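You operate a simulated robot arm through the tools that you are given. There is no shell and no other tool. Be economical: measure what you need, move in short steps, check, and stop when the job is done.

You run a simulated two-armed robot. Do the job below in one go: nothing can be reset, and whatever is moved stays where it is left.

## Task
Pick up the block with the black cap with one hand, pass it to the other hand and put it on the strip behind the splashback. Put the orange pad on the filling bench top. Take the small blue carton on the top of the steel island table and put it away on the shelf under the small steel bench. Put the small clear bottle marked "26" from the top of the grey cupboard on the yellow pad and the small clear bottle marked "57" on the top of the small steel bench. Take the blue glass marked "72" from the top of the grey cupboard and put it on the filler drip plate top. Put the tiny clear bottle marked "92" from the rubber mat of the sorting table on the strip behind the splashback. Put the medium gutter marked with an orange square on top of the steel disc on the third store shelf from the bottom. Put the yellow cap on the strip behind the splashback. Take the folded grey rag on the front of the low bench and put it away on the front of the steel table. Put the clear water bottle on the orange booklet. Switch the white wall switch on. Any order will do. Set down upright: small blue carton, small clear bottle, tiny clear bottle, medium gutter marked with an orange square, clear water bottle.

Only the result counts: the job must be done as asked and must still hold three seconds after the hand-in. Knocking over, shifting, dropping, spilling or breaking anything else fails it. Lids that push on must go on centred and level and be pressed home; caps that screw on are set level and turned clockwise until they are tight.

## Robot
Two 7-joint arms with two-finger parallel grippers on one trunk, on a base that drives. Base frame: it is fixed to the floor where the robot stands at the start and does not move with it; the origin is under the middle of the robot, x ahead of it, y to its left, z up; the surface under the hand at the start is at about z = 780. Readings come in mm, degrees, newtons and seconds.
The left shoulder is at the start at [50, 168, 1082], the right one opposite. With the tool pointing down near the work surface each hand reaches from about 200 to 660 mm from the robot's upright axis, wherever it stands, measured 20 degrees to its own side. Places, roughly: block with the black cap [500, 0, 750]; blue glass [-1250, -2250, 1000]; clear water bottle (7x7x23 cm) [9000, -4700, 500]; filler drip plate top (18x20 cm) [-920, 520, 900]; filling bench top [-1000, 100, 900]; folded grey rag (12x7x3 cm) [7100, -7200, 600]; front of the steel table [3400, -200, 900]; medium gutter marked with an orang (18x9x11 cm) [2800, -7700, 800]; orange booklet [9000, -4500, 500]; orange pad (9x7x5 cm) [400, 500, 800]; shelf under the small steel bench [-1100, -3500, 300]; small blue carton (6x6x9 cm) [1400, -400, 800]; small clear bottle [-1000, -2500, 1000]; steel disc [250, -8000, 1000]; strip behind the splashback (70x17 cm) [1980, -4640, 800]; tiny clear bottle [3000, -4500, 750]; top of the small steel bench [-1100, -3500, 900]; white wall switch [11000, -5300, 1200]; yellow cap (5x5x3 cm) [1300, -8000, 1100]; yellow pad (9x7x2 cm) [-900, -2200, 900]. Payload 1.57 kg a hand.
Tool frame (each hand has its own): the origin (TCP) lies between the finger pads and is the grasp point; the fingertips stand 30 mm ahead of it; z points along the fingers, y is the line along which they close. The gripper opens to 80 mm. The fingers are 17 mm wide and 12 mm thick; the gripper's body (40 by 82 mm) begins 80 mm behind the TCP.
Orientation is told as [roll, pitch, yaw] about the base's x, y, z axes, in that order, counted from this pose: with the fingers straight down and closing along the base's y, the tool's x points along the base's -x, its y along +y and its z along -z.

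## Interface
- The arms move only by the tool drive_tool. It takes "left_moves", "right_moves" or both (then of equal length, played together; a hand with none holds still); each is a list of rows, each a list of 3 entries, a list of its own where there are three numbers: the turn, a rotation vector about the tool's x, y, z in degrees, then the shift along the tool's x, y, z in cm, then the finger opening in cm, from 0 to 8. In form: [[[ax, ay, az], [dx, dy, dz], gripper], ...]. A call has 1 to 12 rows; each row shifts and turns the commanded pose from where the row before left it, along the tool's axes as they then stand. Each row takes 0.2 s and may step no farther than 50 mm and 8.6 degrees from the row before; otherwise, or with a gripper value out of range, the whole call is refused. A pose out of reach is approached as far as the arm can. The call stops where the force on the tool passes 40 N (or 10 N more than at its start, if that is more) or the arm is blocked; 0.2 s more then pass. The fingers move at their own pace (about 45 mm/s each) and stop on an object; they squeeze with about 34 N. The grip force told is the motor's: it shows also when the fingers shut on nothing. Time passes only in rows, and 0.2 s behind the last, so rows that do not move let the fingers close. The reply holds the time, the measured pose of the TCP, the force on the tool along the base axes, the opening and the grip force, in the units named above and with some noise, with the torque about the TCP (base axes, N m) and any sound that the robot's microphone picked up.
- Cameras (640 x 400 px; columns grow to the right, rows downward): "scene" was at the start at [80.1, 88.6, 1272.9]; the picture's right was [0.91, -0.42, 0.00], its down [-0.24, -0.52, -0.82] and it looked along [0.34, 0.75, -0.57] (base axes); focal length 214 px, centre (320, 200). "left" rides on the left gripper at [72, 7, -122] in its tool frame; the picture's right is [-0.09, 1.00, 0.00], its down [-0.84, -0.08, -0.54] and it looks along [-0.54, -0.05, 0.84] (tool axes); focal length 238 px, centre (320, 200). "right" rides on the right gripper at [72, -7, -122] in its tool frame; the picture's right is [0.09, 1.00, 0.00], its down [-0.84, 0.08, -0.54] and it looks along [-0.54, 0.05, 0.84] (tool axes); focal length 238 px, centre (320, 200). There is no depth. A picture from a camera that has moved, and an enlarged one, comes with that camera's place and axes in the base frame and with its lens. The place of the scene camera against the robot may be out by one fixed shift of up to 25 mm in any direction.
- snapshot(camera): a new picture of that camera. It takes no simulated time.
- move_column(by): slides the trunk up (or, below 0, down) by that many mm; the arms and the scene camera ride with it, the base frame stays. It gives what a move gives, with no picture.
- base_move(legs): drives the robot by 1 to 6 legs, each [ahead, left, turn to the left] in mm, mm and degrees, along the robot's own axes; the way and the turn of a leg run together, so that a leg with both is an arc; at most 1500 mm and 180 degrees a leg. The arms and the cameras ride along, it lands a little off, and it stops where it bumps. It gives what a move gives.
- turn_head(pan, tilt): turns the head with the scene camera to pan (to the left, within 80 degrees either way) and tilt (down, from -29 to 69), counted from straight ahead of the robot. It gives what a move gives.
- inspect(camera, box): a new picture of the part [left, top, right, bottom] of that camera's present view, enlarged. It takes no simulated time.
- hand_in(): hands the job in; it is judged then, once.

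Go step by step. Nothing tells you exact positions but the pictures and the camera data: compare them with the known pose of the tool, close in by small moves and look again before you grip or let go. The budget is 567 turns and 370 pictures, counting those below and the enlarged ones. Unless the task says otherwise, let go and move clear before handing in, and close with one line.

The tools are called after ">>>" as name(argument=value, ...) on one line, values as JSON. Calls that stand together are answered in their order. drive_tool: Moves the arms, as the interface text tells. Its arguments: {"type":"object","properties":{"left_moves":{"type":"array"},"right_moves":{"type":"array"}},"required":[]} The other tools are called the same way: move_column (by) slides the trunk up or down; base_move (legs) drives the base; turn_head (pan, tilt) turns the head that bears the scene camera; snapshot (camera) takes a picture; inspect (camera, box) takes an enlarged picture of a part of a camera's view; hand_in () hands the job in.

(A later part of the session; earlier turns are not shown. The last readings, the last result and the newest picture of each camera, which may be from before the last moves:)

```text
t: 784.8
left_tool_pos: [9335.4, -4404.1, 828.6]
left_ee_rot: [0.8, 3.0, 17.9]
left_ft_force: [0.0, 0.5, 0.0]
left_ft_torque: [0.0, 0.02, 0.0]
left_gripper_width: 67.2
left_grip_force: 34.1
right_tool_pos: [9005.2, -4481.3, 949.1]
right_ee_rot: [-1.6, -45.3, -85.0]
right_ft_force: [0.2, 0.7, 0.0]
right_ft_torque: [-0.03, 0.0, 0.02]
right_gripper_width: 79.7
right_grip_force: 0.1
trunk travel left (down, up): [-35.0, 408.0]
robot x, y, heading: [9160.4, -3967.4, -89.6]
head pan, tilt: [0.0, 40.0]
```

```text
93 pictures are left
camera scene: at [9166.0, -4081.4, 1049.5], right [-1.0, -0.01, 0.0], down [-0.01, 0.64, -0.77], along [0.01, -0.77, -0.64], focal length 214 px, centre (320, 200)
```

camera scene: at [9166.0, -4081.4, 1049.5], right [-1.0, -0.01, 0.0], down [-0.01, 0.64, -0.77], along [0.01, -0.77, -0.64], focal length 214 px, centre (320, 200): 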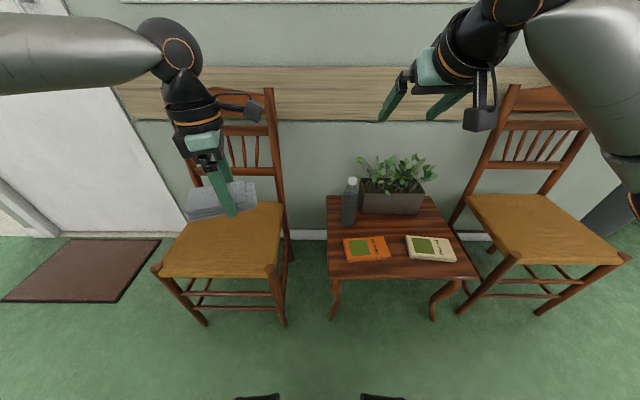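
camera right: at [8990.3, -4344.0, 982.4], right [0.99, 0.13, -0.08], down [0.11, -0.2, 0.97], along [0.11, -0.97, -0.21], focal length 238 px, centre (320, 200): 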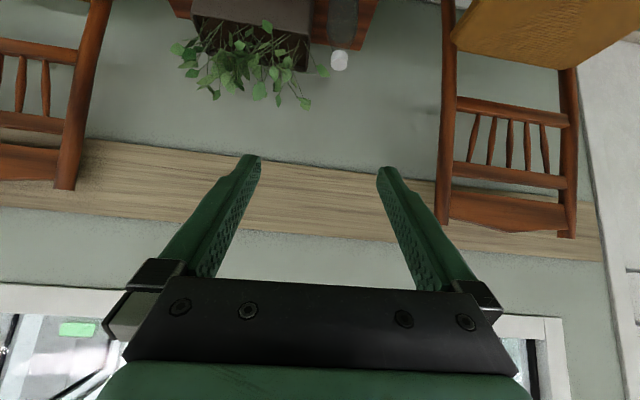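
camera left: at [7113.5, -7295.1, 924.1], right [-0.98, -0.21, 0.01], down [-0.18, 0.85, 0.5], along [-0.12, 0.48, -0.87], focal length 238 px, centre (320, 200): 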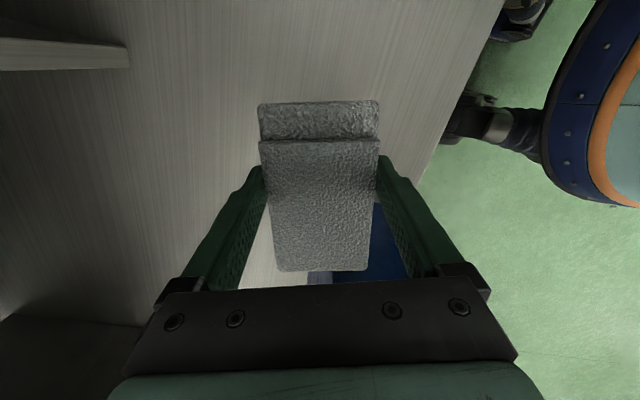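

Triangulation puts the bottle's cap at (9053, -4773, 578), so the table is low (z ≈ 350). I drive in and lower the right hand.

>>> base_move(legs=[[0, 47, 0], [200, 0, 0]])

>>> move_column(by=-35)

>>> drive_tool(right_moves=[[[0, 0, 0], [3.3, 0, 3.3], 8], [[0, 0, 0], [3.3, 0, 3.3], 8], [[0, 0, 0], [3.3, 0, 3.3], 8], [[0, 0, 0], [3.3, 0, 3.3], 8], [[0, 0, 0], [3.3, 0, 3.3], 8]])

>>> snapshot(camera="right")

>>> snapshot(camera="scene")

```text
t: 787.1
left_tool_pos: [9384.0, -4601.7, 828.6]
left_ee_rot: [0.7, 2.9, 17.7]
left_ft_force: [-0.8, -0.3, -1.4]
left_ft_torque: [-0.02, 0.0, 0.03]
left_gripper_width: 67.3
left_grip_force: 33.4
right_tool_pos: [9053.5, -4676.5, 947.6]
right_ee_rot: [-1.6, -45.2, -85.1]
right_ft_force: [-0.8, 0.9, 0.4]
right_ft_torque: [0.01, -0.03, -0.02]
right_gripper_width: 79.6
right_grip_force: 0.0
trunk travel left (down, up): [-35.0, 408.0]
robot x, y, heading: [9213.3, -4162.0, -89.5]
head pan, tilt: [0.0, 40.0]
```

```text
t: 787.9
left_tool_pos: [9383.9, -4600.4, 794.1]
left_ee_rot: [0.8, 2.8, 17.8]
left_ft_force: [0.5, 0.1, -1.2]
left_ft_torque: [0.01, 0.03, -0.01]
left_gripper_width: 67.1
left_grip_force: 34.1
right_tool_pos: [9052.7, -4676.4, 914.3]
right_ee_rot: [-1.6, -45.3, -85.1]
right_ft_force: [-0.1, 0.2, 0.9]
right_ft_torque: [0.01, 0.01, 0.0]
right_gripper_width: 80.1
right_grip_force: 0.1
trunk travel left (down, up): [0.0, 443.0]
robot x, y, heading: [9208.4, -4159.8, -90.0]
head pan, tilt: [0.0, 40.0]
```

```text
t: 789.1
left_tool_pos: [9384.1, -4601.6, 793.6]
left_ee_rot: [0.8, 2.8, 17.8]
left_ft_force: [-0.4, 0.8, -1.1]
left_ft_torque: [0.01, 0.03, -0.02]
left_gripper_width: 67.1
left_grip_force: 33.6
right_tool_pos: [9047.6, -4677.1, 680.2]
right_ee_rot: [-1.5, -45.4, -85.2]
right_ft_force: [0.5, -0.3, -0.4]
right_ft_torque: [0.01, 0.02, 0.01]
right_gripper_width: 80.1
right_grip_force: 0.1
trunk travel left (down, up): [0.0, 443.0]
robot x, y, heading: [9210.5, -4161.1, -89.5]
head pan, tilt: [0.0, 40.0]
```

```text
92 pictures are left
camera right: at [9033.7, -4541.0, 714.0], right [0.99, 0.13, -0.08], down [0.11, -0.19, 0.97], along [0.11, -0.97, -0.21], focal length 238 px, centre (320, 200)
```

right: 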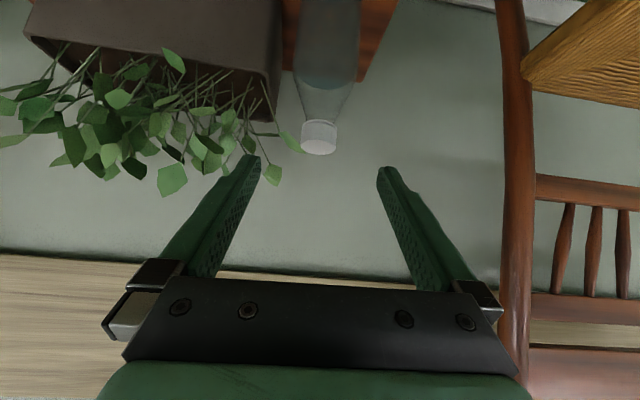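

```text
91 pictures are left
camera scene: at [9214.9, -4277.9, 1014.9], right [-1.0, -0.01, 0.0], down [0.0, 0.64, -0.77], along [0.01, -0.77, -0.64], focal length 214 px, centre (320, 200)
```

scene: 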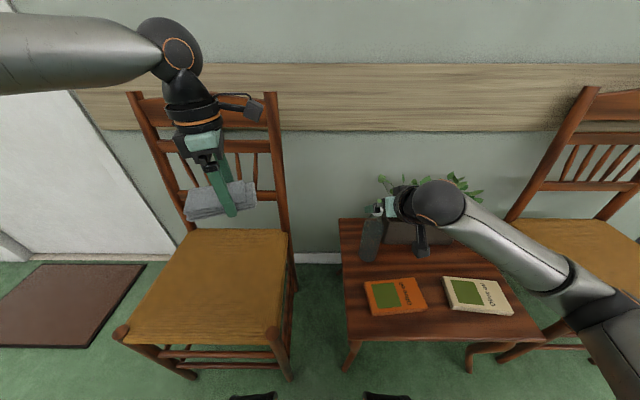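

Leaves of the plant hang near the bottle's top, so I lower to grasp height in front of the bottle first and will then advance level.

>>> drive_tool(right_moves=[[[0, 0, 0], [3.4, 0, 3.4], 8], [[0, 0, 0], [3.4, 0, 3.4], 8], [[0, 0, 0], [3.4, 0, 3.4], 8], [[0, 0, 0], [3.4, 0, 3.4], 8]])

>>> snapshot(camera="right")

```text
t: 790.1
left_tool_pos: [9383.7, -4599.9, 794.9]
left_ee_rot: [0.8, 3.0, 17.8]
left_ft_force: [0.3, 1.2, -0.5]
left_ft_torque: [0.01, 0.04, 0.01]
left_gripper_width: 66.9
left_grip_force: 34.1
right_tool_pos: [9046.5, -4682.6, 490.2]
right_ee_rot: [-1.6, -45.4, -84.9]
right_ft_force: [0.1, -0.1, -0.2]
right_ft_torque: [0.03, 0.02, 0.01]
right_gripper_width: 79.7
right_grip_force: 0.1
trunk travel left (down, up): [0.0, 443.0]
robot x, y, heading: [9211.5, -4161.0, -89.6]
head pan, tilt: [0.0, 40.0]
```

```text
90 pictures are left
camera right: at [9031.2, -4545.1, 522.9], right [0.99, 0.13, -0.09], down [0.11, -0.19, 0.97], along [0.11, -0.97, -0.21], focal length 238 px, centre (320, 200)
```

right: 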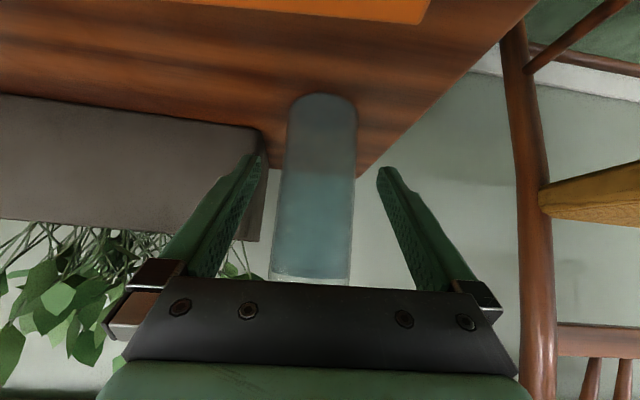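

The bottle is centred between the fingers. I advance 70 mm level and look.

>>> drive_tool(right_moves=[[[0, 0, 0], [-1.6, 0, 1.6], 8], [[0, 0, 0], [-1.6, 0, 1.6], 8]])

>>> snapshot(camera="right")

```text
t: 790.7
left_tool_pos: [9382.9, -4600.4, 794.3]
left_ee_rot: [0.7, 2.9, 17.7]
left_ft_force: [-0.1, 0.1, -0.8]
left_ft_torque: [-0.01, -0.02, -0.02]
left_gripper_width: 67.0
left_grip_force: 33.8
right_tool_pos: [9049.0, -4725.9, 488.1]
right_ee_rot: [-1.6, -45.4, -85.1]
right_ft_force: [0.1, -0.6, 0.3]
right_ft_torque: [0.0, 0.0, 0.0]
right_gripper_width: 80.1
right_grip_force: 0.0
trunk travel left (down, up): [0.0, 443.0]
robot x, y, heading: [9210.0, -4162.9, -89.9]
head pan, tilt: [0.0, 40.0]
```

```text
89 pictures are left
camera right: at [9034.6, -4589.4, 522.0], right [0.99, 0.13, -0.08], down [0.11, -0.2, 0.97], along [0.11, -0.97, -0.21], focal length 238 px, centre (320, 200)
```

right: 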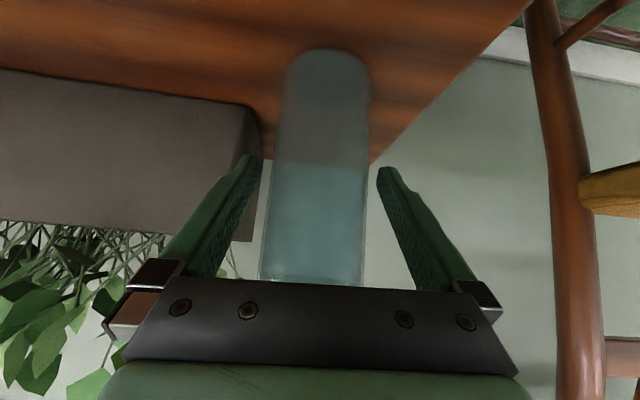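

>>> drive_tool(right_moves=[[[0, 0, 0], [-1.3, 0, 1.3], 8], [[0, 0, 0], [-1.1, 0, 1.1], 8]])

>>> snapshot(camera="right")

```text
t: 791.3
left_tool_pos: [9383.3, -4602.0, 794.4]
left_ee_rot: [0.7, 2.8, 17.8]
left_ft_force: [-0.6, -0.2, -0.8]
left_ft_torque: [-0.03, 0.0, -0.02]
left_gripper_width: 67.1
left_grip_force: 33.8
right_tool_pos: [9049.4, -4760.0, 489.2]
right_ee_rot: [-1.7, -45.3, -85.0]
right_ft_force: [0.0, 0.1, 0.0]
right_ft_torque: [0.0, 0.02, -0.02]
right_gripper_width: 79.8
right_grip_force: 0.0
trunk travel left (down, up): [0.0, 443.0]
robot x, y, heading: [9212.7, -4157.9, -89.4]
head pan, tilt: [0.0, 40.0]
```

```text
88 pictures are left
camera right: at [9036.2, -4623.5, 523.0], right [0.99, 0.13, -0.09], down [0.11, -0.2, 0.97], along [0.11, -0.97, -0.21], focal length 238 px, centre (320, 200)
```

right: 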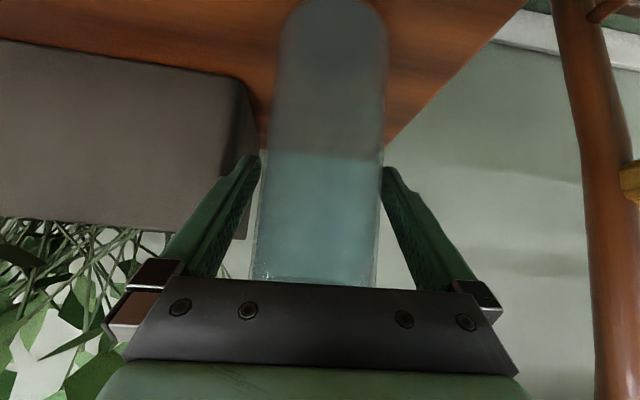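

>>> drive_tool(right_moves=[[[0, 0, 0], [0, 0, 0], 7], [[0, 0, 0], [0, 0, 0], 6], [[0, 0, 0], [0, 0, 0], 5], [[0, 0, 0], [0, 0, 0], 5]])

>>> move_column(by=40)

>>> snapshot(camera="right")

```text
t: 792.3
left_tool_pos: [9382.2, -4600.0, 794.7]
left_ee_rot: [0.8, 2.9, 18.0]
left_ft_force: [-0.3, -0.9, -0.7]
left_ft_torque: [-0.02, -0.02, 0.01]
left_gripper_width: 66.8
left_grip_force: 33.7
right_tool_pos: [9050.6, -4759.4, 490.1]
right_ee_rot: [-1.6, -45.4, -85.1]
right_ft_force: [0.7, -1.2, 1.7]
right_ft_torque: [-0.23, -0.05, 0.0]
right_gripper_width: 62.6
right_grip_force: 33.8
trunk travel left (down, up): [0.0, 443.0]
robot x, y, heading: [9211.4, -4164.3, -89.6]
head pan, tilt: [0.0, 40.0]
```

```text
t: 793.1
left_tool_pos: [9383.7, -4599.9, 833.3]
left_ee_rot: [0.7, 2.8, 17.8]
left_ft_force: [-0.4, 0.2, -1.1]
left_ft_torque: [-0.01, 0.03, 0.0]
left_gripper_width: 67.0
left_grip_force: 34.1
right_tool_pos: [9049.3, -4758.8, 529.1]
right_ee_rot: [-1.6, -45.2, -85.1]
right_ft_force: [0.0, 0.1, -4.8]
right_ft_torque: [-0.08, 0.0, 0.04]
right_gripper_width: 62.6
right_grip_force: 33.7
trunk travel left (down, up): [-40.0, 403.0]
robot x, y, heading: [9211.0, -4159.3, -89.7]
head pan, tilt: [0.0, 40.0]
```

```text
87 pictures are left
camera right: at [9036.2, -4623.3, 562.2], right [0.99, 0.13, -0.08], down [0.11, -0.2, 0.97], along [0.11, -0.97, -0.21], focal length 238 px, centre (320, 200)
```

right: 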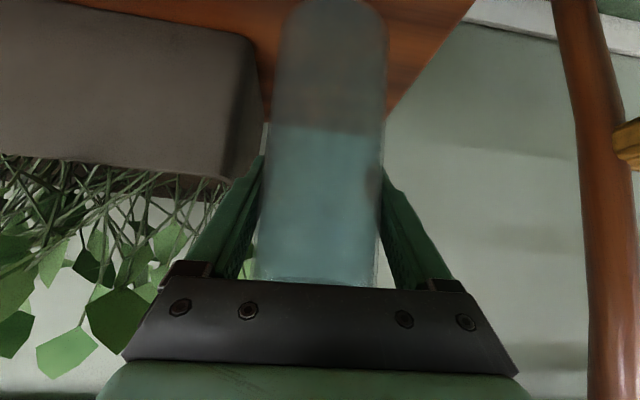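

The bottle is lifted. I back up 130 mm to get away from the plant, then look at the booklet.

>>> base_move(legs=[[-130, 0, 0]])

>>> move_column(by=40)

>>> snapshot(camera="right")

>>> snapshot(camera="scene")

```text
t: 794.4
left_tool_pos: [9382.6, -4472.5, 834.1]
left_ee_rot: [0.8, 2.9, 17.8]
left_ft_force: [0.7, -0.3, -0.1]
left_ft_torque: [0.01, 0.02, 0.0]
left_gripper_width: 66.7
left_grip_force: 34.1
right_tool_pos: [9048.5, -4630.7, 527.8]
right_ee_rot: [-1.4, -45.3, -85.2]
right_ft_force: [-0.1, 0.4, -5.3]
right_ft_torque: [-0.04, 0.03, -0.01]
right_gripper_width: 62.5
right_grip_force: 33.8
trunk travel left (down, up): [-40.0, 403.0]
robot x, y, heading: [9208.4, -4033.3, -89.5]
head pan, tilt: [0.0, 40.0]
```

```text
t: 795.2
left_tool_pos: [9381.7, -4472.8, 873.6]
left_ee_rot: [0.9, 2.9, 17.7]
left_ft_force: [0.9, 0.1, -0.3]
left_ft_torque: [0.04, 0.02, 0.0]
left_gripper_width: 67.2
left_grip_force: 33.9
right_tool_pos: [9049.6, -4631.0, 567.4]
right_ee_rot: [-1.6, -45.3, -85.2]
right_ft_force: [0.2, 0.4, -5.3]
right_ft_torque: [-0.05, -0.03, -0.01]
right_gripper_width: 62.4
right_grip_force: 34.2
trunk travel left (down, up): [-80.0, 363.0]
robot x, y, heading: [9208.2, -4033.8, -89.5]
head pan, tilt: [0.0, 40.0]
```

```text
86 pictures are left
camera right: at [9034.7, -4494.5, 602.3], right [0.99, 0.13, -0.08], down [0.11, -0.2, 0.97], along [0.11, -0.97, -0.21], focal length 238 px, centre (320, 200)
```

right: 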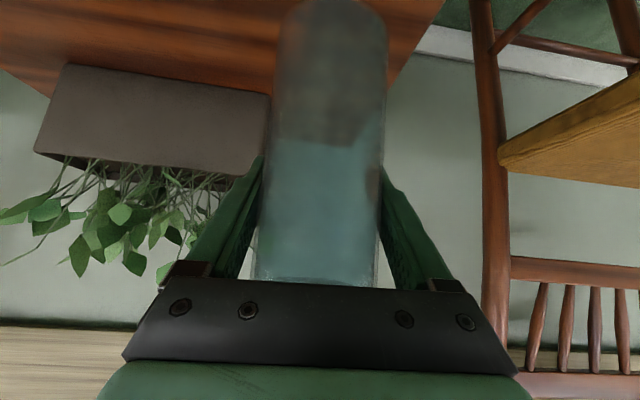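

```text
85 pictures are left
camera scene: at [9213.8, -4149.9, 1094.7], right [-1.0, -0.01, 0.0], down [0.0, 0.64, -0.77], along [0.0, -0.77, -0.64], focal length 214 px, centre (320, 200)
```

scene: 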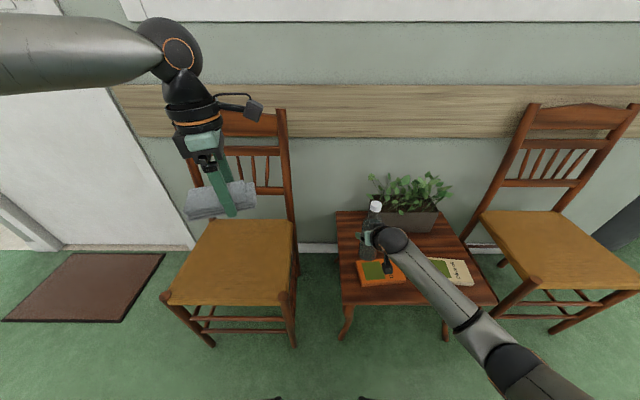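

The booklet's centre is at about (8996, -4585). I shift the base so the bottle hangs over it.

>>> base_move(legs=[[-46, -54, 0]])

>>> snapshot(camera="scene")

>>> turn_head(pan=-20, tilt=50)

>>> inspect(camera="scene", box=[240, 110, 400, 250])

```text
t: 796.4
left_tool_pos: [9329.1, -4428.3, 873.5]
left_ee_rot: [0.8, 2.9, 17.9]
left_ft_force: [0.5, 0.6, -0.5]
left_ft_torque: [0.03, 0.0, 0.0]
left_gripper_width: 67.2
left_grip_force: 34.2
right_tool_pos: [8995.6, -4587.3, 568.5]
right_ee_rot: [-1.6, -45.4, -85.2]
right_ft_force: [0.1, -1.0, -4.8]
right_ft_torque: [0.0, 0.02, -0.01]
right_gripper_width: 62.5
right_grip_force: 34.3
trunk travel left (down, up): [-80.0, 363.0]
robot x, y, heading: [9156.5, -3988.1, -89.8]
head pan, tilt: [0.0, 40.0]
```

```text
84 pictures are left
camera scene: at [9159.9, -4105.1, 1094.7], right [-1.0, -0.01, 0.0], down [0.0, 0.64, -0.77], along [0.0, -0.77, -0.64], focal length 214 px, centre (320, 200)
```

scene: 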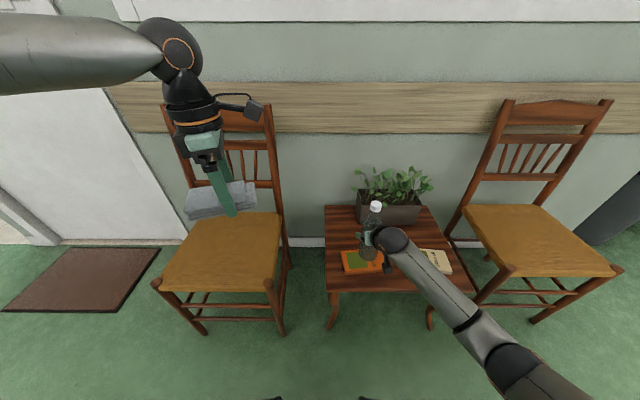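

```text
t: 797.2
left_tool_pos: [9328.3, -4427.8, 873.5]
left_ee_rot: [0.9, 2.9, 17.8]
left_ft_force: [-0.1, -0.2, -1.0]
left_ft_torque: [-0.02, 0.06, -0.01]
left_gripper_width: 66.9
left_grip_force: 34.0
right_tool_pos: [8994.5, -4587.4, 569.0]
right_ee_rot: [-1.6, -45.2, -85.0]
right_ft_force: [-0.1, -0.4, -5.6]
right_ft_torque: [-0.05, 0.0, 0.0]
right_gripper_width: 62.5
right_grip_force: 33.9
trunk travel left (down, up): [-80.0, 363.0]
robot x, y, heading: [9155.3, -3988.4, -89.9]
head pan, tilt: [-20.0, 50.0]
```

```text
2.86 times, centred on (320, 180) of scene
camera zoom: at [9133.5, -4092.6, 1080.6], right [-0.94, 0.34, 0.0], down [0.26, 0.72, -0.64], along [-0.22, -0.61, -0.77], focal length 613 px, centre (320, 257)
```

zoom: 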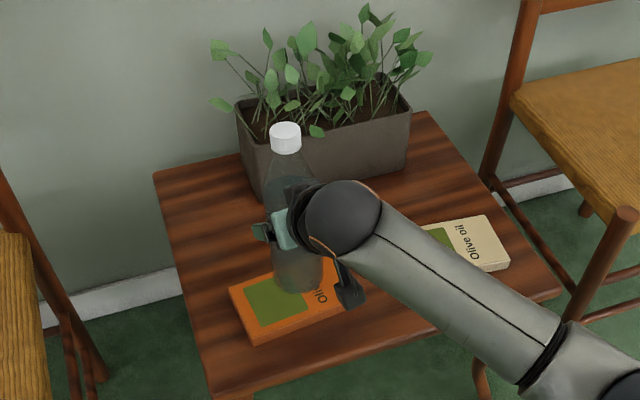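

The bottle is within about 12 mm of the booklet's centre. I correct that and lower it.

>>> base_move(legs=[[0, 11, 0]])

>>> move_column(by=-45)

>>> inspect(camera="scene", box=[240, 110, 400, 250])

```text
t: 798.0
left_tool_pos: [9338.6, -4426.5, 873.2]
left_ee_rot: [0.9, 2.9, 17.8]
left_ft_force: [-0.6, 0.1, -0.8]
left_ft_torque: [0.02, 0.01, -0.02]
left_gripper_width: 67.2
left_grip_force: 34.1
right_tool_pos: [9005.7, -4586.4, 569.6]
right_ee_rot: [-1.6, -45.2, -85.2]
right_ft_force: [0.0, 0.3, -5.0]
right_ft_torque: [-0.06, 0.01, -0.02]
right_gripper_width: 62.6
right_grip_force: 34.4
trunk travel left (down, up): [-80.0, 363.0]
robot x, y, heading: [9165.5, -3989.7, -89.6]
head pan, tilt: [-20.0, 50.0]
```

```text
t: 798.9
left_tool_pos: [9339.2, -4428.3, 829.2]
left_ee_rot: [0.9, 2.8, 17.8]
left_ft_force: [0.0, 0.6, 0.2]
left_ft_torque: [0.0, -0.02, 0.01]
left_gripper_width: 66.9
left_grip_force: 34.2
right_tool_pos: [9006.5, -4587.6, 522.9]
right_ee_rot: [-1.6, -45.2, -85.2]
right_ft_force: [-0.2, -0.1, -5.3]
right_ft_torque: [-0.04, 0.01, -0.03]
right_gripper_width: 62.9
right_grip_force: 34.1
trunk travel left (down, up): [-35.0, 408.0]
robot x, y, heading: [9167.3, -3986.0, -89.6]
head pan, tilt: [-20.0, 50.0]
```

```text
2.86 times, centred on (320, 180) of scene
camera zoom: at [9144.6, -4092.4, 1035.6], right [-0.94, 0.34, 0.0], down [0.26, 0.72, -0.64], along [-0.22, -0.6, -0.77], focal length 613 px, centre (320, 257)
```

zoom: 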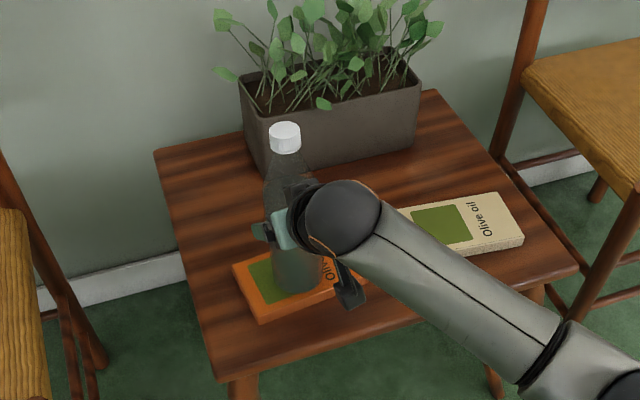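

>>> move_column(by=-8)

>>> move_column(by=-5)

```text
t: 799.4
left_tool_pos: [9339.9, -4427.5, 820.6]
left_ee_rot: [0.8, 2.9, 17.8]
left_ft_force: [0.3, 1.0, -0.7]
left_ft_torque: [-0.01, 0.02, -0.01]
left_gripper_width: 67.2
left_grip_force: 33.9
right_tool_pos: [9007.4, -4586.5, 515.9]
right_ee_rot: [-1.6, -45.2, -85.2]
right_ft_force: [-0.1, -0.6, -4.9]
right_ft_torque: [-0.06, -0.01, 0.01]
right_gripper_width: 62.7
right_grip_force: 34.3
trunk travel left (down, up): [-27.0, 416.0]
robot x, y, heading: [9165.9, -3987.4, -89.8]
head pan, tilt: [-20.0, 50.0]
```

```text
t: 800.0
left_tool_pos: [9340.3, -4428.1, 816.2]
left_ee_rot: [0.9, 2.9, 17.8]
left_ft_force: [0.1, -0.2, -1.2]
left_ft_torque: [-0.04, 0.03, 0.01]
left_gripper_width: 66.8
left_grip_force: 33.8
right_tool_pos: [9006.6, -4585.4, 510.1]
right_ee_rot: [-1.6, -45.2, -85.1]
right_ft_force: [0.6, 1.5, -5.8]
right_ft_torque: [-0.08, 0.0, -0.01]
right_gripper_width: 62.5
right_grip_force: 34.1
trunk travel left (down, up): [-22.0, 421.0]
robot x, y, heading: [9169.5, -3989.7, -89.7]
head pan, tilt: [-20.0, 50.0]
```

>>> move_column(by=-4)

>>> move_column(by=-4)

```text
t: 800.5
left_tool_pos: [9338.8, -4428.2, 811.4]
left_ee_rot: [0.8, 2.9, 17.8]
left_ft_force: [-0.5, -1.2, -0.7]
left_ft_torque: [0.01, 0.02, 0.03]
left_gripper_width: 67.3
left_grip_force: 33.6
right_tool_pos: [9006.4, -4587.0, 509.4]
right_ee_rot: [-1.5, -45.5, -85.2]
right_ft_force: [-0.5, 1.7, 4.7]
right_ft_torque: [-0.03, 0.02, -0.02]
right_gripper_width: 62.6
right_grip_force: 34.4
trunk travel left (down, up): [-18.0, 425.0]
robot x, y, heading: [9167.3, -3987.7, -89.6]
head pan, tilt: [-20.0, 50.0]
```

```text
t: 801.0
left_tool_pos: [9341.2, -4427.1, 809.0]
left_ee_rot: [0.6, 2.9, 17.9]
left_ft_force: [-1.1, 1.1, -0.2]
left_ft_torque: [-0.03, 0.04, 0.04]
left_gripper_width: 67.1
left_grip_force: 34.0
right_tool_pos: [9005.4, -4587.6, 508.3]
right_ee_rot: [-1.4, -46.1, -85.0]
right_ft_force: [-2.6, 7.6, 24.3]
right_ft_torque: [0.28, 0.03, 0.01]
right_gripper_width: 62.7
right_grip_force: 34.2
trunk travel left (down, up): [-14.0, 429.0]
robot x, y, heading: [9169.3, -3990.4, -89.8]
head pan, tilt: [-20.0, 50.0]
```

Contact. I relieve, open, and back out level.

>>> move_column(by=4)

>>> drive_tool(right_moves=[[[0, 0, 0], [0, 0, 0], 7], [[0, 0, 0], [0, 0, 0], 8], [[0, 0, 0], [0, 0, 0], 8], [[0, 0, 0], [0, 0, 0], 8]])

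>>> base_move(legs=[[-140, 0, 0]])

>>> snapshot(camera="right")

```text
t: 801.6
left_tool_pos: [9340.3, -4427.1, 812.0]
left_ee_rot: [0.7, 2.9, 17.8]
left_ft_force: [-0.3, -0.2, -1.2]
left_ft_torque: [0.03, -0.01, 0.02]
left_gripper_width: 67.1
left_grip_force: 34.0
right_tool_pos: [9007.0, -4587.0, 508.7]
right_ee_rot: [-1.6, -45.7, -85.0]
right_ft_force: [0.9, -6.3, 13.4]
right_ft_torque: [-0.78, -0.17, -0.07]
right_gripper_width: 62.4
right_grip_force: 34.6
trunk travel left (down, up): [-18.0, 425.0]
robot x, y, heading: [9167.2, -3986.7, -89.7]
head pan, tilt: [-20.0, 50.0]
```

```text
t: 802.6
left_tool_pos: [9340.9, -4428.3, 812.5]
left_ee_rot: [0.7, 2.9, 17.7]
left_ft_force: [0.5, 0.5, -0.7]
left_ft_torque: [0.01, 0.03, 0.0]
left_gripper_width: 67.3
left_grip_force: 34.1
right_tool_pos: [9006.0, -4586.5, 506.3]
right_ee_rot: [-1.7, -45.2, -85.1]
right_ft_force: [-0.3, 0.3, -0.8]
right_ft_torque: [-0.09, 0.01, -0.02]
right_gripper_width: 80.1
right_grip_force: 0.0
trunk travel left (down, up): [-18.0, 425.0]
robot x, y, heading: [9166.1, -3986.2, -89.6]
head pan, tilt: [-20.0, 50.0]
```

```text
t: 803.9
left_tool_pos: [9338.4, -4287.1, 812.8]
left_ee_rot: [0.8, 2.8, 17.7]
left_ft_force: [0.4, -0.2, -2.0]
left_ft_torque: [0.03, 0.04, -0.01]
left_gripper_width: 66.9
left_grip_force: 34.1
right_tool_pos: [9004.2, -4446.1, 506.3]
right_ee_rot: [-1.6, -45.3, -85.2]
right_ft_force: [0.2, 0.8, 0.1]
right_ft_torque: [0.02, 0.02, 0.04]
right_gripper_width: 80.2
right_grip_force: 0.1
trunk travel left (down, up): [-18.0, 425.0]
robot x, y, heading: [9165.9, -3845.5, -89.6]
head pan, tilt: [-20.0, 50.0]
```

```text
81 pictures are left
camera right: at [8991.1, -4309.3, 540.5], right [0.99, 0.13, -0.08], down [0.11, -0.2, 0.97], along [0.11, -0.97, -0.21], focal length 238 px, centre (320, 200)
```

right: 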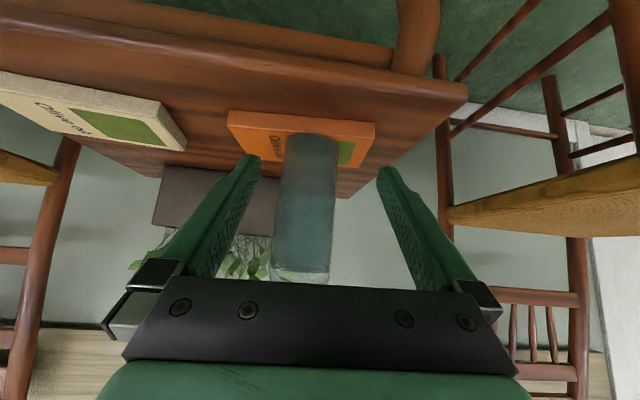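

The bottle stands on the booklet. Now the wall switch: I raise up, turn east, and look along the wall.

>>> move_column(by=300)

>>> base_move(legs=[[0, 0, 89.6], [700, 0, 0]])

>>> turn_head(pan=-35, tilt=8)

>>> snapshot(camera="scene")

```text
t: 806.9
left_tool_pos: [9337.7, -4287.5, 1111.6]
left_ee_rot: [0.8, 2.8, 17.8]
left_ft_force: [0.2, 0.5, -1.2]
left_ft_torque: [0.02, -0.02, 0.01]
left_gripper_width: 66.9
left_grip_force: 33.7
right_tool_pos: [9004.0, -4445.0, 806.6]
right_ee_rot: [-1.6, -45.4, -85.2]
right_ft_force: [-0.5, -0.2, 0.8]
right_ft_torque: [0.01, 0.02, 0.02]
right_gripper_width: 80.2
right_grip_force: 0.0
trunk travel left (down, up): [-318.0, 125.0]
robot x, y, heading: [9170.3, -3847.4, -89.6]
head pan, tilt: [-20.0, 50.0]
```

```text
t: 814.6
left_tool_pos: [10304.7, -3663.4, 1112.1]
left_ee_rot: [0.8, 2.9, 108.0]
left_ft_force: [0.4, 0.5, -0.5]
left_ft_torque: [0.02, -0.02, 0.01]
left_gripper_width: 67.0
left_grip_force: 33.8
right_tool_pos: [10465.4, -3996.3, 805.7]
right_ee_rot: [-1.6, -45.3, 5.1]
right_ft_force: [0.6, 0.3, 1.1]
right_ft_torque: [0.03, 0.05, -0.02]
right_gripper_width: 80.1
right_grip_force: 0.0
trunk travel left (down, up): [-318.0, 125.0]
robot x, y, heading: [9863.9, -3838.4, 0.9]
head pan, tilt: [-20.0, 50.0]
```

```text
t: 815.7
left_tool_pos: [10303.6, -3662.5, 1110.7]
left_ee_rot: [0.7, 2.9, 108.0]
left_ft_force: [-0.2, 0.4, -0.9]
left_ft_torque: [-0.02, -0.03, 0.01]
left_gripper_width: 67.0
left_grip_force: 33.7
right_tool_pos: [10465.1, -3996.6, 806.5]
right_ee_rot: [-1.6, -45.3, 5.2]
right_ft_force: [-0.3, 0.2, -0.6]
right_ft_torque: [0.0, 0.0, 0.01]
right_gripper_width: 80.1
right_grip_force: 0.0
trunk travel left (down, up): [-318.0, 125.0]
robot x, y, heading: [9865.9, -3838.9, 0.7]
head pan, tilt: [-35.0, 8.0]
```

```text
80 pictures are left
camera scene: at [9985.5, -3881.8, 1383.7], right [-0.56, -0.83, 0.0], down [-0.12, 0.08, -0.99], along [0.82, -0.56, -0.14], focal length 214 px, centre (320, 200)
```

scene: 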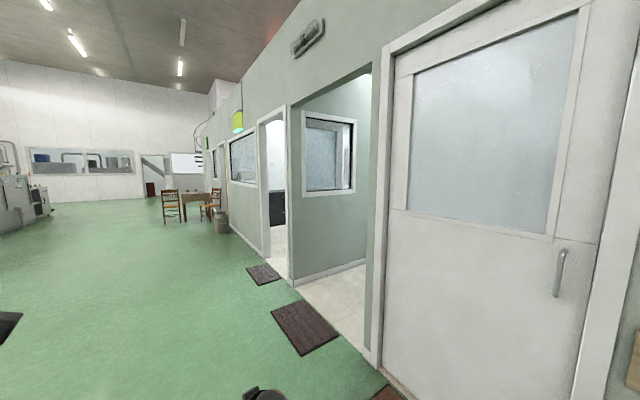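

>>> base_move(legs=[[1450, 0, 0], [250, 0, 0], [0, 0, -90]])

>>> turn_head(pan=-20, tilt=15)

>>> snapshot(camera="scene")

```text
t: 828.0
left_tool_pos: [11738.0, -4245.7, 1112.1]
left_ee_rot: [0.9, 2.9, 19.9]
left_ft_force: [-0.8, -0.1, -0.8]
left_ft_torque: [0.02, 0.01, 0.0]
left_gripper_width: 67.0
left_grip_force: 33.9
right_tool_pos: [11410.7, -4416.5, 806.4]
right_ee_rot: [-1.7, -45.3, -83.1]
right_ft_force: [-0.8, 0.9, 0.6]
right_ft_torque: [0.02, -0.01, 0.0]
right_gripper_width: 79.6
right_grip_force: 0.0
trunk travel left (down, up): [-318.0, 125.0]
robot x, y, heading: [11548.6, -3813.1, -87.5]
head pan, tilt: [-35.0, 8.0]
```

```text
t: 828.8
left_tool_pos: [11736.1, -4246.7, 1112.7]
left_ee_rot: [0.8, 2.9, 19.8]
left_ft_force: [-0.4, -0.1, -0.9]
left_ft_torque: [-0.02, -0.01, 0.01]
left_gripper_width: 67.1
left_grip_force: 34.2
right_tool_pos: [11409.5, -4417.2, 807.6]
right_ee_rot: [-1.6, -45.3, -83.1]
right_ft_force: [0.1, -0.2, -0.6]
right_ft_torque: [-0.01, 0.01, 0.0]
right_gripper_width: 80.1
right_grip_force: 0.1
trunk travel left (down, up): [-318.0, 125.0]
robot x, y, heading: [11547.8, -3815.1, -87.6]
head pan, tilt: [-20.0, 15.0]
```

```text
79 pictures are left
camera scene: at [11525.3, -3934.0, 1372.4], right [-0.95, 0.3, 0.0], down [0.08, 0.25, -0.97], along [-0.29, -0.92, -0.26], focal length 214 px, centre (320, 200)
```

scene: 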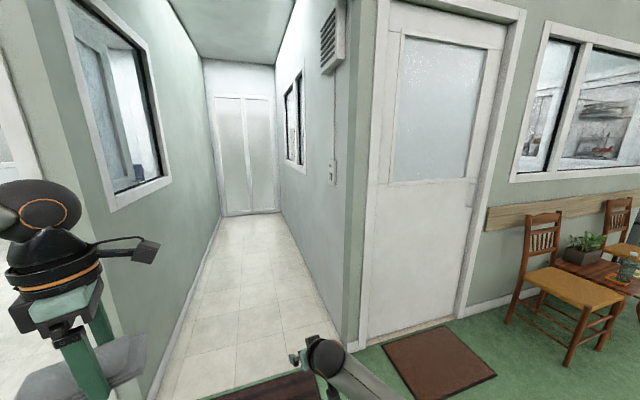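

>>> inspect(camera="scene", box=[310, 140, 360, 200])

```text
6.67 times, centred on (335, 170) of scene
camera zoom: at [11525.3, -3934.0, 1372.4], right [-0.95, 0.3, 0.0], down [0.08, 0.25, -0.97], along [-0.29, -0.92, -0.26], focal length 1430 px, centre (220, 400)
```

zoom: 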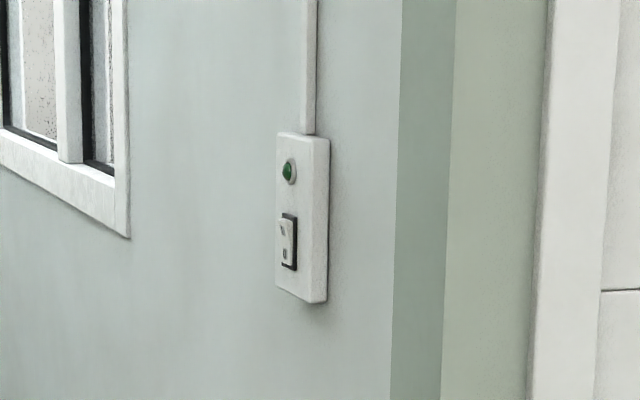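

The switch plate is on the corridor's right wall at about (11000, -5352, 1143), a rocker below a lamp. I prepare the right hand as a pusher: raised, tilted forward, fingers shut.

>>> move_column(by=120)

>>> drive_tool(right_moves=[[[0, 0, 0], [-3.1, 0, -3.1], 5], [[0, 0, 0], [-3.1, 0, -3.1], 2], [[0, 0, 0], [-3.1, 0, -3.1], 0], [[0, 0, 0], [-3.1, 0, -3.1], 0], [[0, 0, 0], [-3.1, 0, -3.1], 0], [[0, -8, 0], [0, 0, 0], 0], [[0, -8, 0], [0, 0, 0], 0], [[0, -8, 0], [0, 0, 0], 0], [[0, 0, 0], [1.2, 0, -3.3], 0], [[0, 0, 0], [1.2, 0, -3.3], 0]])

>>> base_move(legs=[[450, -40, 0], [0, 0, -92.5]])

>>> turn_head(pan=30, tilt=15)

>>> snapshot(camera="scene")

```text
t: 830.2
left_tool_pos: [11736.5, -4245.8, 1232.4]
left_ee_rot: [0.8, 2.9, 19.9]
left_ft_force: [0.2, 1.0, -1.0]
left_ft_torque: [-0.03, 0.0, 0.01]
left_gripper_width: 67.2
left_grip_force: 34.3
right_tool_pos: [11408.7, -4416.8, 925.8]
right_ee_rot: [-1.6, -45.3, -83.1]
right_ft_force: [-0.5, -0.4, -1.1]
right_ft_torque: [0.03, 0.01, 0.02]
right_gripper_width: 79.9
right_grip_force: 0.1
trunk travel left (down, up): [-438.0, 5.0]
robot x, y, heading: [11548.9, -3812.9, -87.5]
head pan, tilt: [-20.0, 15.0]
```

```text
t: 832.5
left_tool_pos: [11736.1, -4246.3, 1232.5]
left_ee_rot: [0.9, 2.9, 19.8]
left_ft_force: [-0.3, -0.8, -1.0]
left_ft_torque: [-0.01, -0.03, 0.02]
left_gripper_width: 67.0
left_grip_force: 33.7
right_tool_pos: [11408.0, -4345.9, 1146.6]
right_ee_rot: [-3.2, -69.3, -81.2]
right_ft_force: [-0.3, 0.0, -0.1]
right_ft_torque: [0.01, -0.05, 0.0]
right_gripper_width: 0.1
right_grip_force: 21.7
trunk travel left (down, up): [-438.0, 5.0]
robot x, y, heading: [11550.2, -3811.0, -87.8]
head pan, tilt: [-20.0, 15.0]
```

```text
t: 839.0
left_tool_pos: [11085.8, -4436.3, 1232.7]
left_ee_rot: [0.9, 3.0, -72.1]
left_ft_force: [-1.0, -0.4, -1.1]
left_ft_torque: [0.02, 0.01, 0.02]
left_gripper_width: 67.1
left_grip_force: 34.1
right_tool_pos: [10996.6, -4103.7, 1146.9]
right_ee_rot: [-3.1, -69.2, -173.1]
right_ft_force: [-0.1, 0.2, 0.0]
right_ft_torque: [0.01, -0.02, -0.03]
right_gripper_width: 0.0
right_grip_force: 21.5
trunk travel left (down, up): [-438.0, 5.0]
robot x, y, heading: [11524.9, -4258.2, -179.6]
head pan, tilt: [-20.0, 15.0]
```

```text
t: 840.2
left_tool_pos: [11085.7, -4438.0, 1232.4]
left_ee_rot: [0.7, 2.9, -72.1]
left_ft_force: [-0.2, 0.3, -0.7]
left_ft_torque: [-0.02, -0.01, 0.0]
left_gripper_width: 67.2
left_grip_force: 34.1
right_tool_pos: [10997.0, -4102.9, 1146.4]
right_ee_rot: [-3.1, -69.1, -173.2]
right_ft_force: [-0.4, 0.1, -0.3]
right_ft_torque: [-0.01, 0.01, 0.01]
right_gripper_width: 0.0
right_grip_force: 21.8
trunk travel left (down, up): [-438.0, 5.0]
robot x, y, heading: [11523.4, -4260.8, -179.6]
head pan, tilt: [30.0, 15.0]
```

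```text
77 pictures are left
camera scene: at [11407.8, -4302.5, 1492.4], right [-0.51, 0.86, 0.0], down [0.22, 0.13, -0.97], along [-0.83, -0.49, -0.26], focal length 214 px, centre (320, 200)
```

scene: 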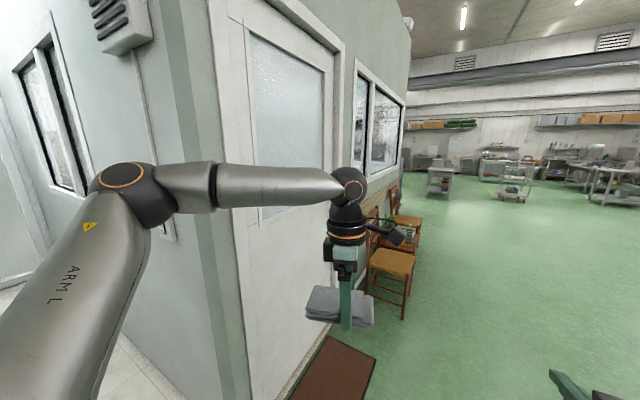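

>>> base_move(legs=[[-140, 0, 0], [0, 1130, -0.4]])

>>> snapshot(camera="right")

>>> turn_head(pan=-15, tilt=25)

>>> snapshot(camera="scene")

```text
t: 851.4
left_tool_pos: [11215.2, -5556.8, 1231.1]
left_ee_rot: [0.8, 2.9, -73.4]
left_ft_force: [0.2, 0.5, -0.6]
left_ft_torque: [-0.01, -0.03, -0.01]
left_gripper_width: 66.7
left_grip_force: 34.1
right_tool_pos: [11133.2, -5220.8, 1146.5]
right_ee_rot: [-3.1, -69.1, -174.5]
right_ft_force: [-0.1, 0.2, 0.6]
right_ft_torque: [-0.01, -0.02, -0.01]
right_gripper_width: 0.0
right_grip_force: 21.4
trunk travel left (down, up): [-438.0, 5.0]
robot x, y, heading: [11658.3, -5396.1, 178.9]
head pan, tilt: [30.0, 15.0]
```

```text
76 pictures are left
camera right: at [11273.9, -5208.8, 1121.4], right [0.08, -0.99, -0.11], down [0.21, -0.09, 0.97], along [-0.97, -0.1, 0.21], focal length 238 px, centre (320, 200)
```

right: 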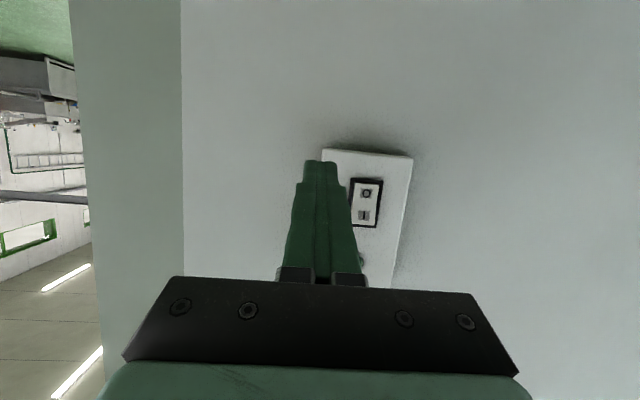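

```text
t: 852.5
left_tool_pos: [11214.9, -5557.9, 1231.2]
left_ee_rot: [0.8, 2.8, -73.4]
left_ft_force: [0.2, 0.7, -1.2]
left_ft_torque: [-0.04, 0.01, 0.01]
left_gripper_width: 66.9
left_grip_force: 34.1
right_tool_pos: [11134.6, -5222.5, 1146.2]
right_ee_rot: [-3.1, -69.1, -174.7]
right_ft_force: [-0.3, -0.1, -0.2]
right_ft_torque: [-0.01, 0.0, 0.05]
right_gripper_width: 0.0
right_grip_force: 21.7
trunk travel left (down, up): [-438.0, 5.0]
robot x, y, heading: [11657.0, -5391.6, 179.0]
head pan, tilt: [-15.0, 25.0]
```

```text
75 pictures are left
camera scene: at [11533.0, -5360.0, 1476.2], right [0.27, 0.96, 0.0], down [0.41, -0.12, -0.91], along [-0.87, 0.25, -0.42], focal length 214 px, centre (320, 200)
```

scene: 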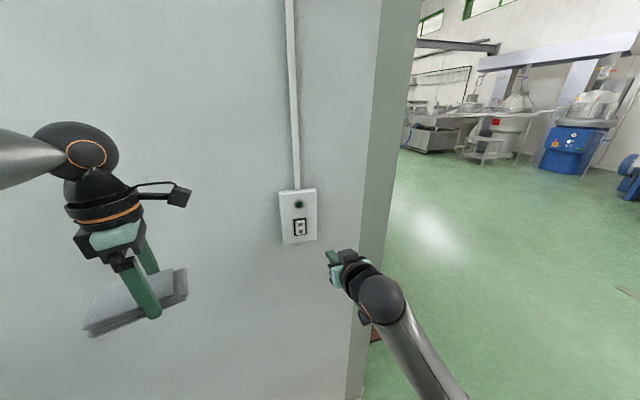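

I see the rocker: "I" is its upper half and "O" its lower, so I must press the top. The target is about (10990, -5296, 1197); I shift left and up and re-check.

>>> base_move(legs=[[0, 74, 0.5]])

>>> drive_tool(right_moves=[[[0, 0, 0], [-2.6, 0, -1.0], 0], [[0, 0, 0], [-2.6, 0, -1.0], 0]])

>>> snapshot(camera="right")

>>> inspect(camera="scene", box=[230, 160, 390, 290])

```text
t: 853.8
left_tool_pos: [11216.2, -5634.3, 1232.5]
left_ee_rot: [0.9, 3.1, -73.1]
left_ft_force: [-0.5, -0.6, -1.0]
left_ft_torque: [-0.01, -0.03, 0.01]
left_gripper_width: 67.1
left_grip_force: 33.8
right_tool_pos: [11131.6, -5299.9, 1146.4]
right_ee_rot: [-3.2, -69.2, -174.0]
right_ft_force: [-0.1, 0.4, 0.4]
right_ft_torque: [-0.03, 0.04, -0.02]
right_gripper_width: 0.0
right_grip_force: 21.0
trunk travel left (down, up): [-438.0, 5.0]
robot x, y, heading: [11652.8, -5467.5, 179.5]
head pan, tilt: [-15.0, 25.0]
```

```text
t: 854.4
left_tool_pos: [11216.2, -5634.0, 1233.2]
left_ee_rot: [0.8, 2.9, -72.9]
left_ft_force: [0.1, 0.1, -0.7]
left_ft_torque: [0.01, -0.02, 0.0]
left_gripper_width: 67.0
left_grip_force: 33.8
right_tool_pos: [11132.8, -5300.1, 1201.6]
right_ee_rot: [-3.2, -69.2, -173.9]
right_ft_force: [0.0, 0.8, 0.4]
right_ft_torque: [0.0, 0.0, -0.01]
right_gripper_width: 0.0
right_grip_force: 20.9
trunk travel left (down, up): [-438.0, 5.0]
robot x, y, heading: [11659.6, -5469.9, 179.7]
head pan, tilt: [-15.0, 25.0]
```

```text
74 pictures are left
camera right: at [11272.5, -5285.7, 1176.5], right [0.08, -0.99, -0.11], down [0.22, -0.09, 0.97], along [-0.97, -0.1, 0.21], focal length 238 px, centre (320, 200)
```

right: 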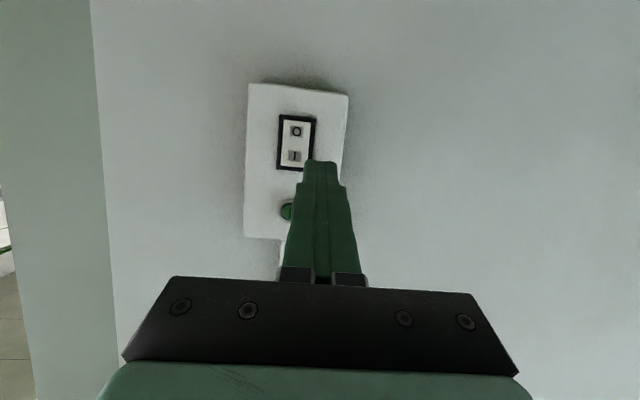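

```text
3.08 times, centred on (310, 225) of scene
camera zoom: at [11531.9, -5434.0, 1476.1], right [0.27, 0.96, 0.0], down [0.41, -0.11, -0.91], along [-0.87, 0.24, -0.42], focal length 660 px, centre (351, 123)
```

zoom: 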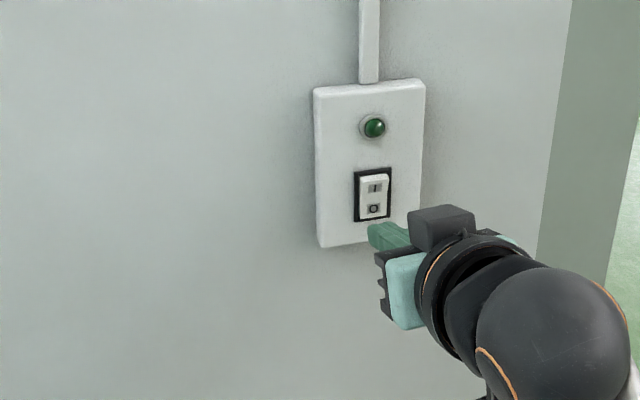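

>>> base_move(legs=[[0, -19, 0], [75, 0, 0]])

>>> snapshot(camera="right")

>>> inspect(camera="scene", box=[230, 160, 390, 290])

```text
t: 856.0
left_tool_pos: [11140.6, -5615.1, 1230.5]
left_ee_rot: [0.9, 2.9, -72.9]
left_ft_force: [-0.8, -0.4, -0.8]
left_ft_torque: [-0.01, 0.0, 0.02]
left_gripper_width: 67.1
left_grip_force: 33.5
right_tool_pos: [11059.1, -5280.3, 1200.2]
right_ee_rot: [-3.0, -68.9, -174.3]
right_ft_force: [0.4, -0.3, -0.6]
right_ft_torque: [-0.01, -0.02, 0.0]
right_gripper_width: 0.0
right_grip_force: 21.2
trunk travel left (down, up): [-438.0, 5.0]
robot x, y, heading: [11585.2, -5446.2, 179.5]
head pan, tilt: [-15.0, 25.0]
stopped in leg 2: the force on the tool passed its limit at 47 N (the readings are from after the stop); the commanded pose is now the measured one
```

```text
72 pictures are left
camera right: at [11200.1, -5265.6, 1176.5], right [0.08, -0.99, -0.1], down [0.21, -0.09, 0.97], along [-0.97, -0.1, 0.2], focal length 238 px, centre (320, 200)
```

right: 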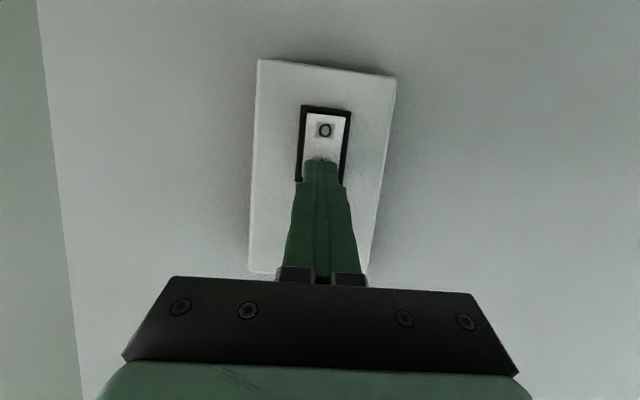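

```text
3.08 times, centred on (310, 225) of scene
camera zoom: at [11457.0, -5414.1, 1476.1], right [0.27, 0.96, 0.0], down [0.41, -0.11, -0.91], along [-0.87, 0.24, -0.42], focal length 660 px, centre (351, 123)
```

zoom: 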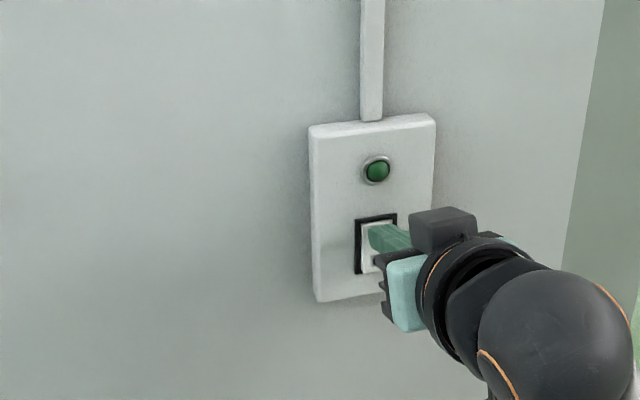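

The finger already pressed the upper half with 47 N. I back off and check the rocker and lamp.

>>> base_move(legs=[[-60, 0, 0]])

>>> inspect(camera="scene", box=[230, 160, 390, 290])

>>> inspect(camera="right", box=[240, 60, 420, 230])

```text
t: 857.0
left_tool_pos: [11201.2, -5615.0, 1232.4]
left_ee_rot: [0.8, 2.8, -73.0]
left_ft_force: [0.2, 0.1, -0.5]
left_ft_torque: [0.03, 0.01, 0.01]
left_gripper_width: 67.1
left_grip_force: 33.9
right_tool_pos: [11120.6, -5280.4, 1200.7]
right_ee_rot: [-3.0, -69.0, -174.1]
right_ft_force: [0.1, -0.7, 0.3]
right_ft_torque: [-0.01, 0.0, 0.0]
right_gripper_width: 0.0
right_grip_force: 21.5
trunk travel left (down, up): [-438.0, 5.0]
robot x, y, heading: [11641.8, -5446.8, 179.5]
head pan, tilt: [-15.0, 25.0]
```

```text
3.08 times, centred on (310, 225) of scene
camera zoom: at [11518.2, -5414.6, 1476.3], right [0.27, 0.96, 0.0], down [0.41, -0.11, -0.91], along [-0.87, 0.24, -0.42], focal length 660 px, centre (351, 123)
```

zoom: 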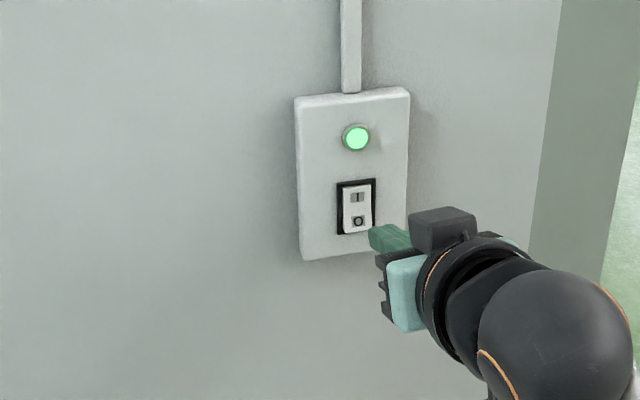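

```text
2.35 times, centred on (330, 145) of right
camera zoom: at [11260.9, -5266.2, 1176.9], right [0.08, -0.99, -0.1], down [0.21, -0.09, 0.97], along [-0.97, -0.1, 0.2], focal length 561 px, centre (296, 329)
```

zoom: 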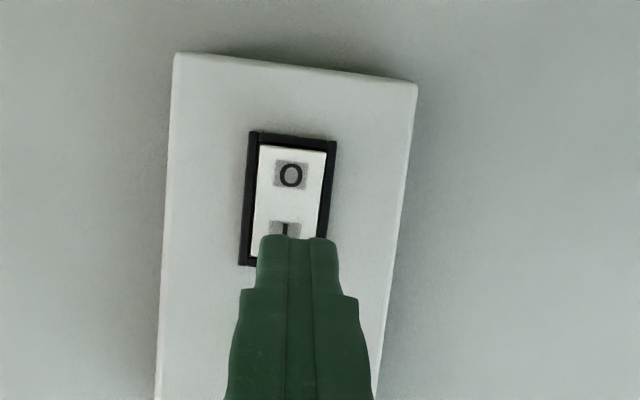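

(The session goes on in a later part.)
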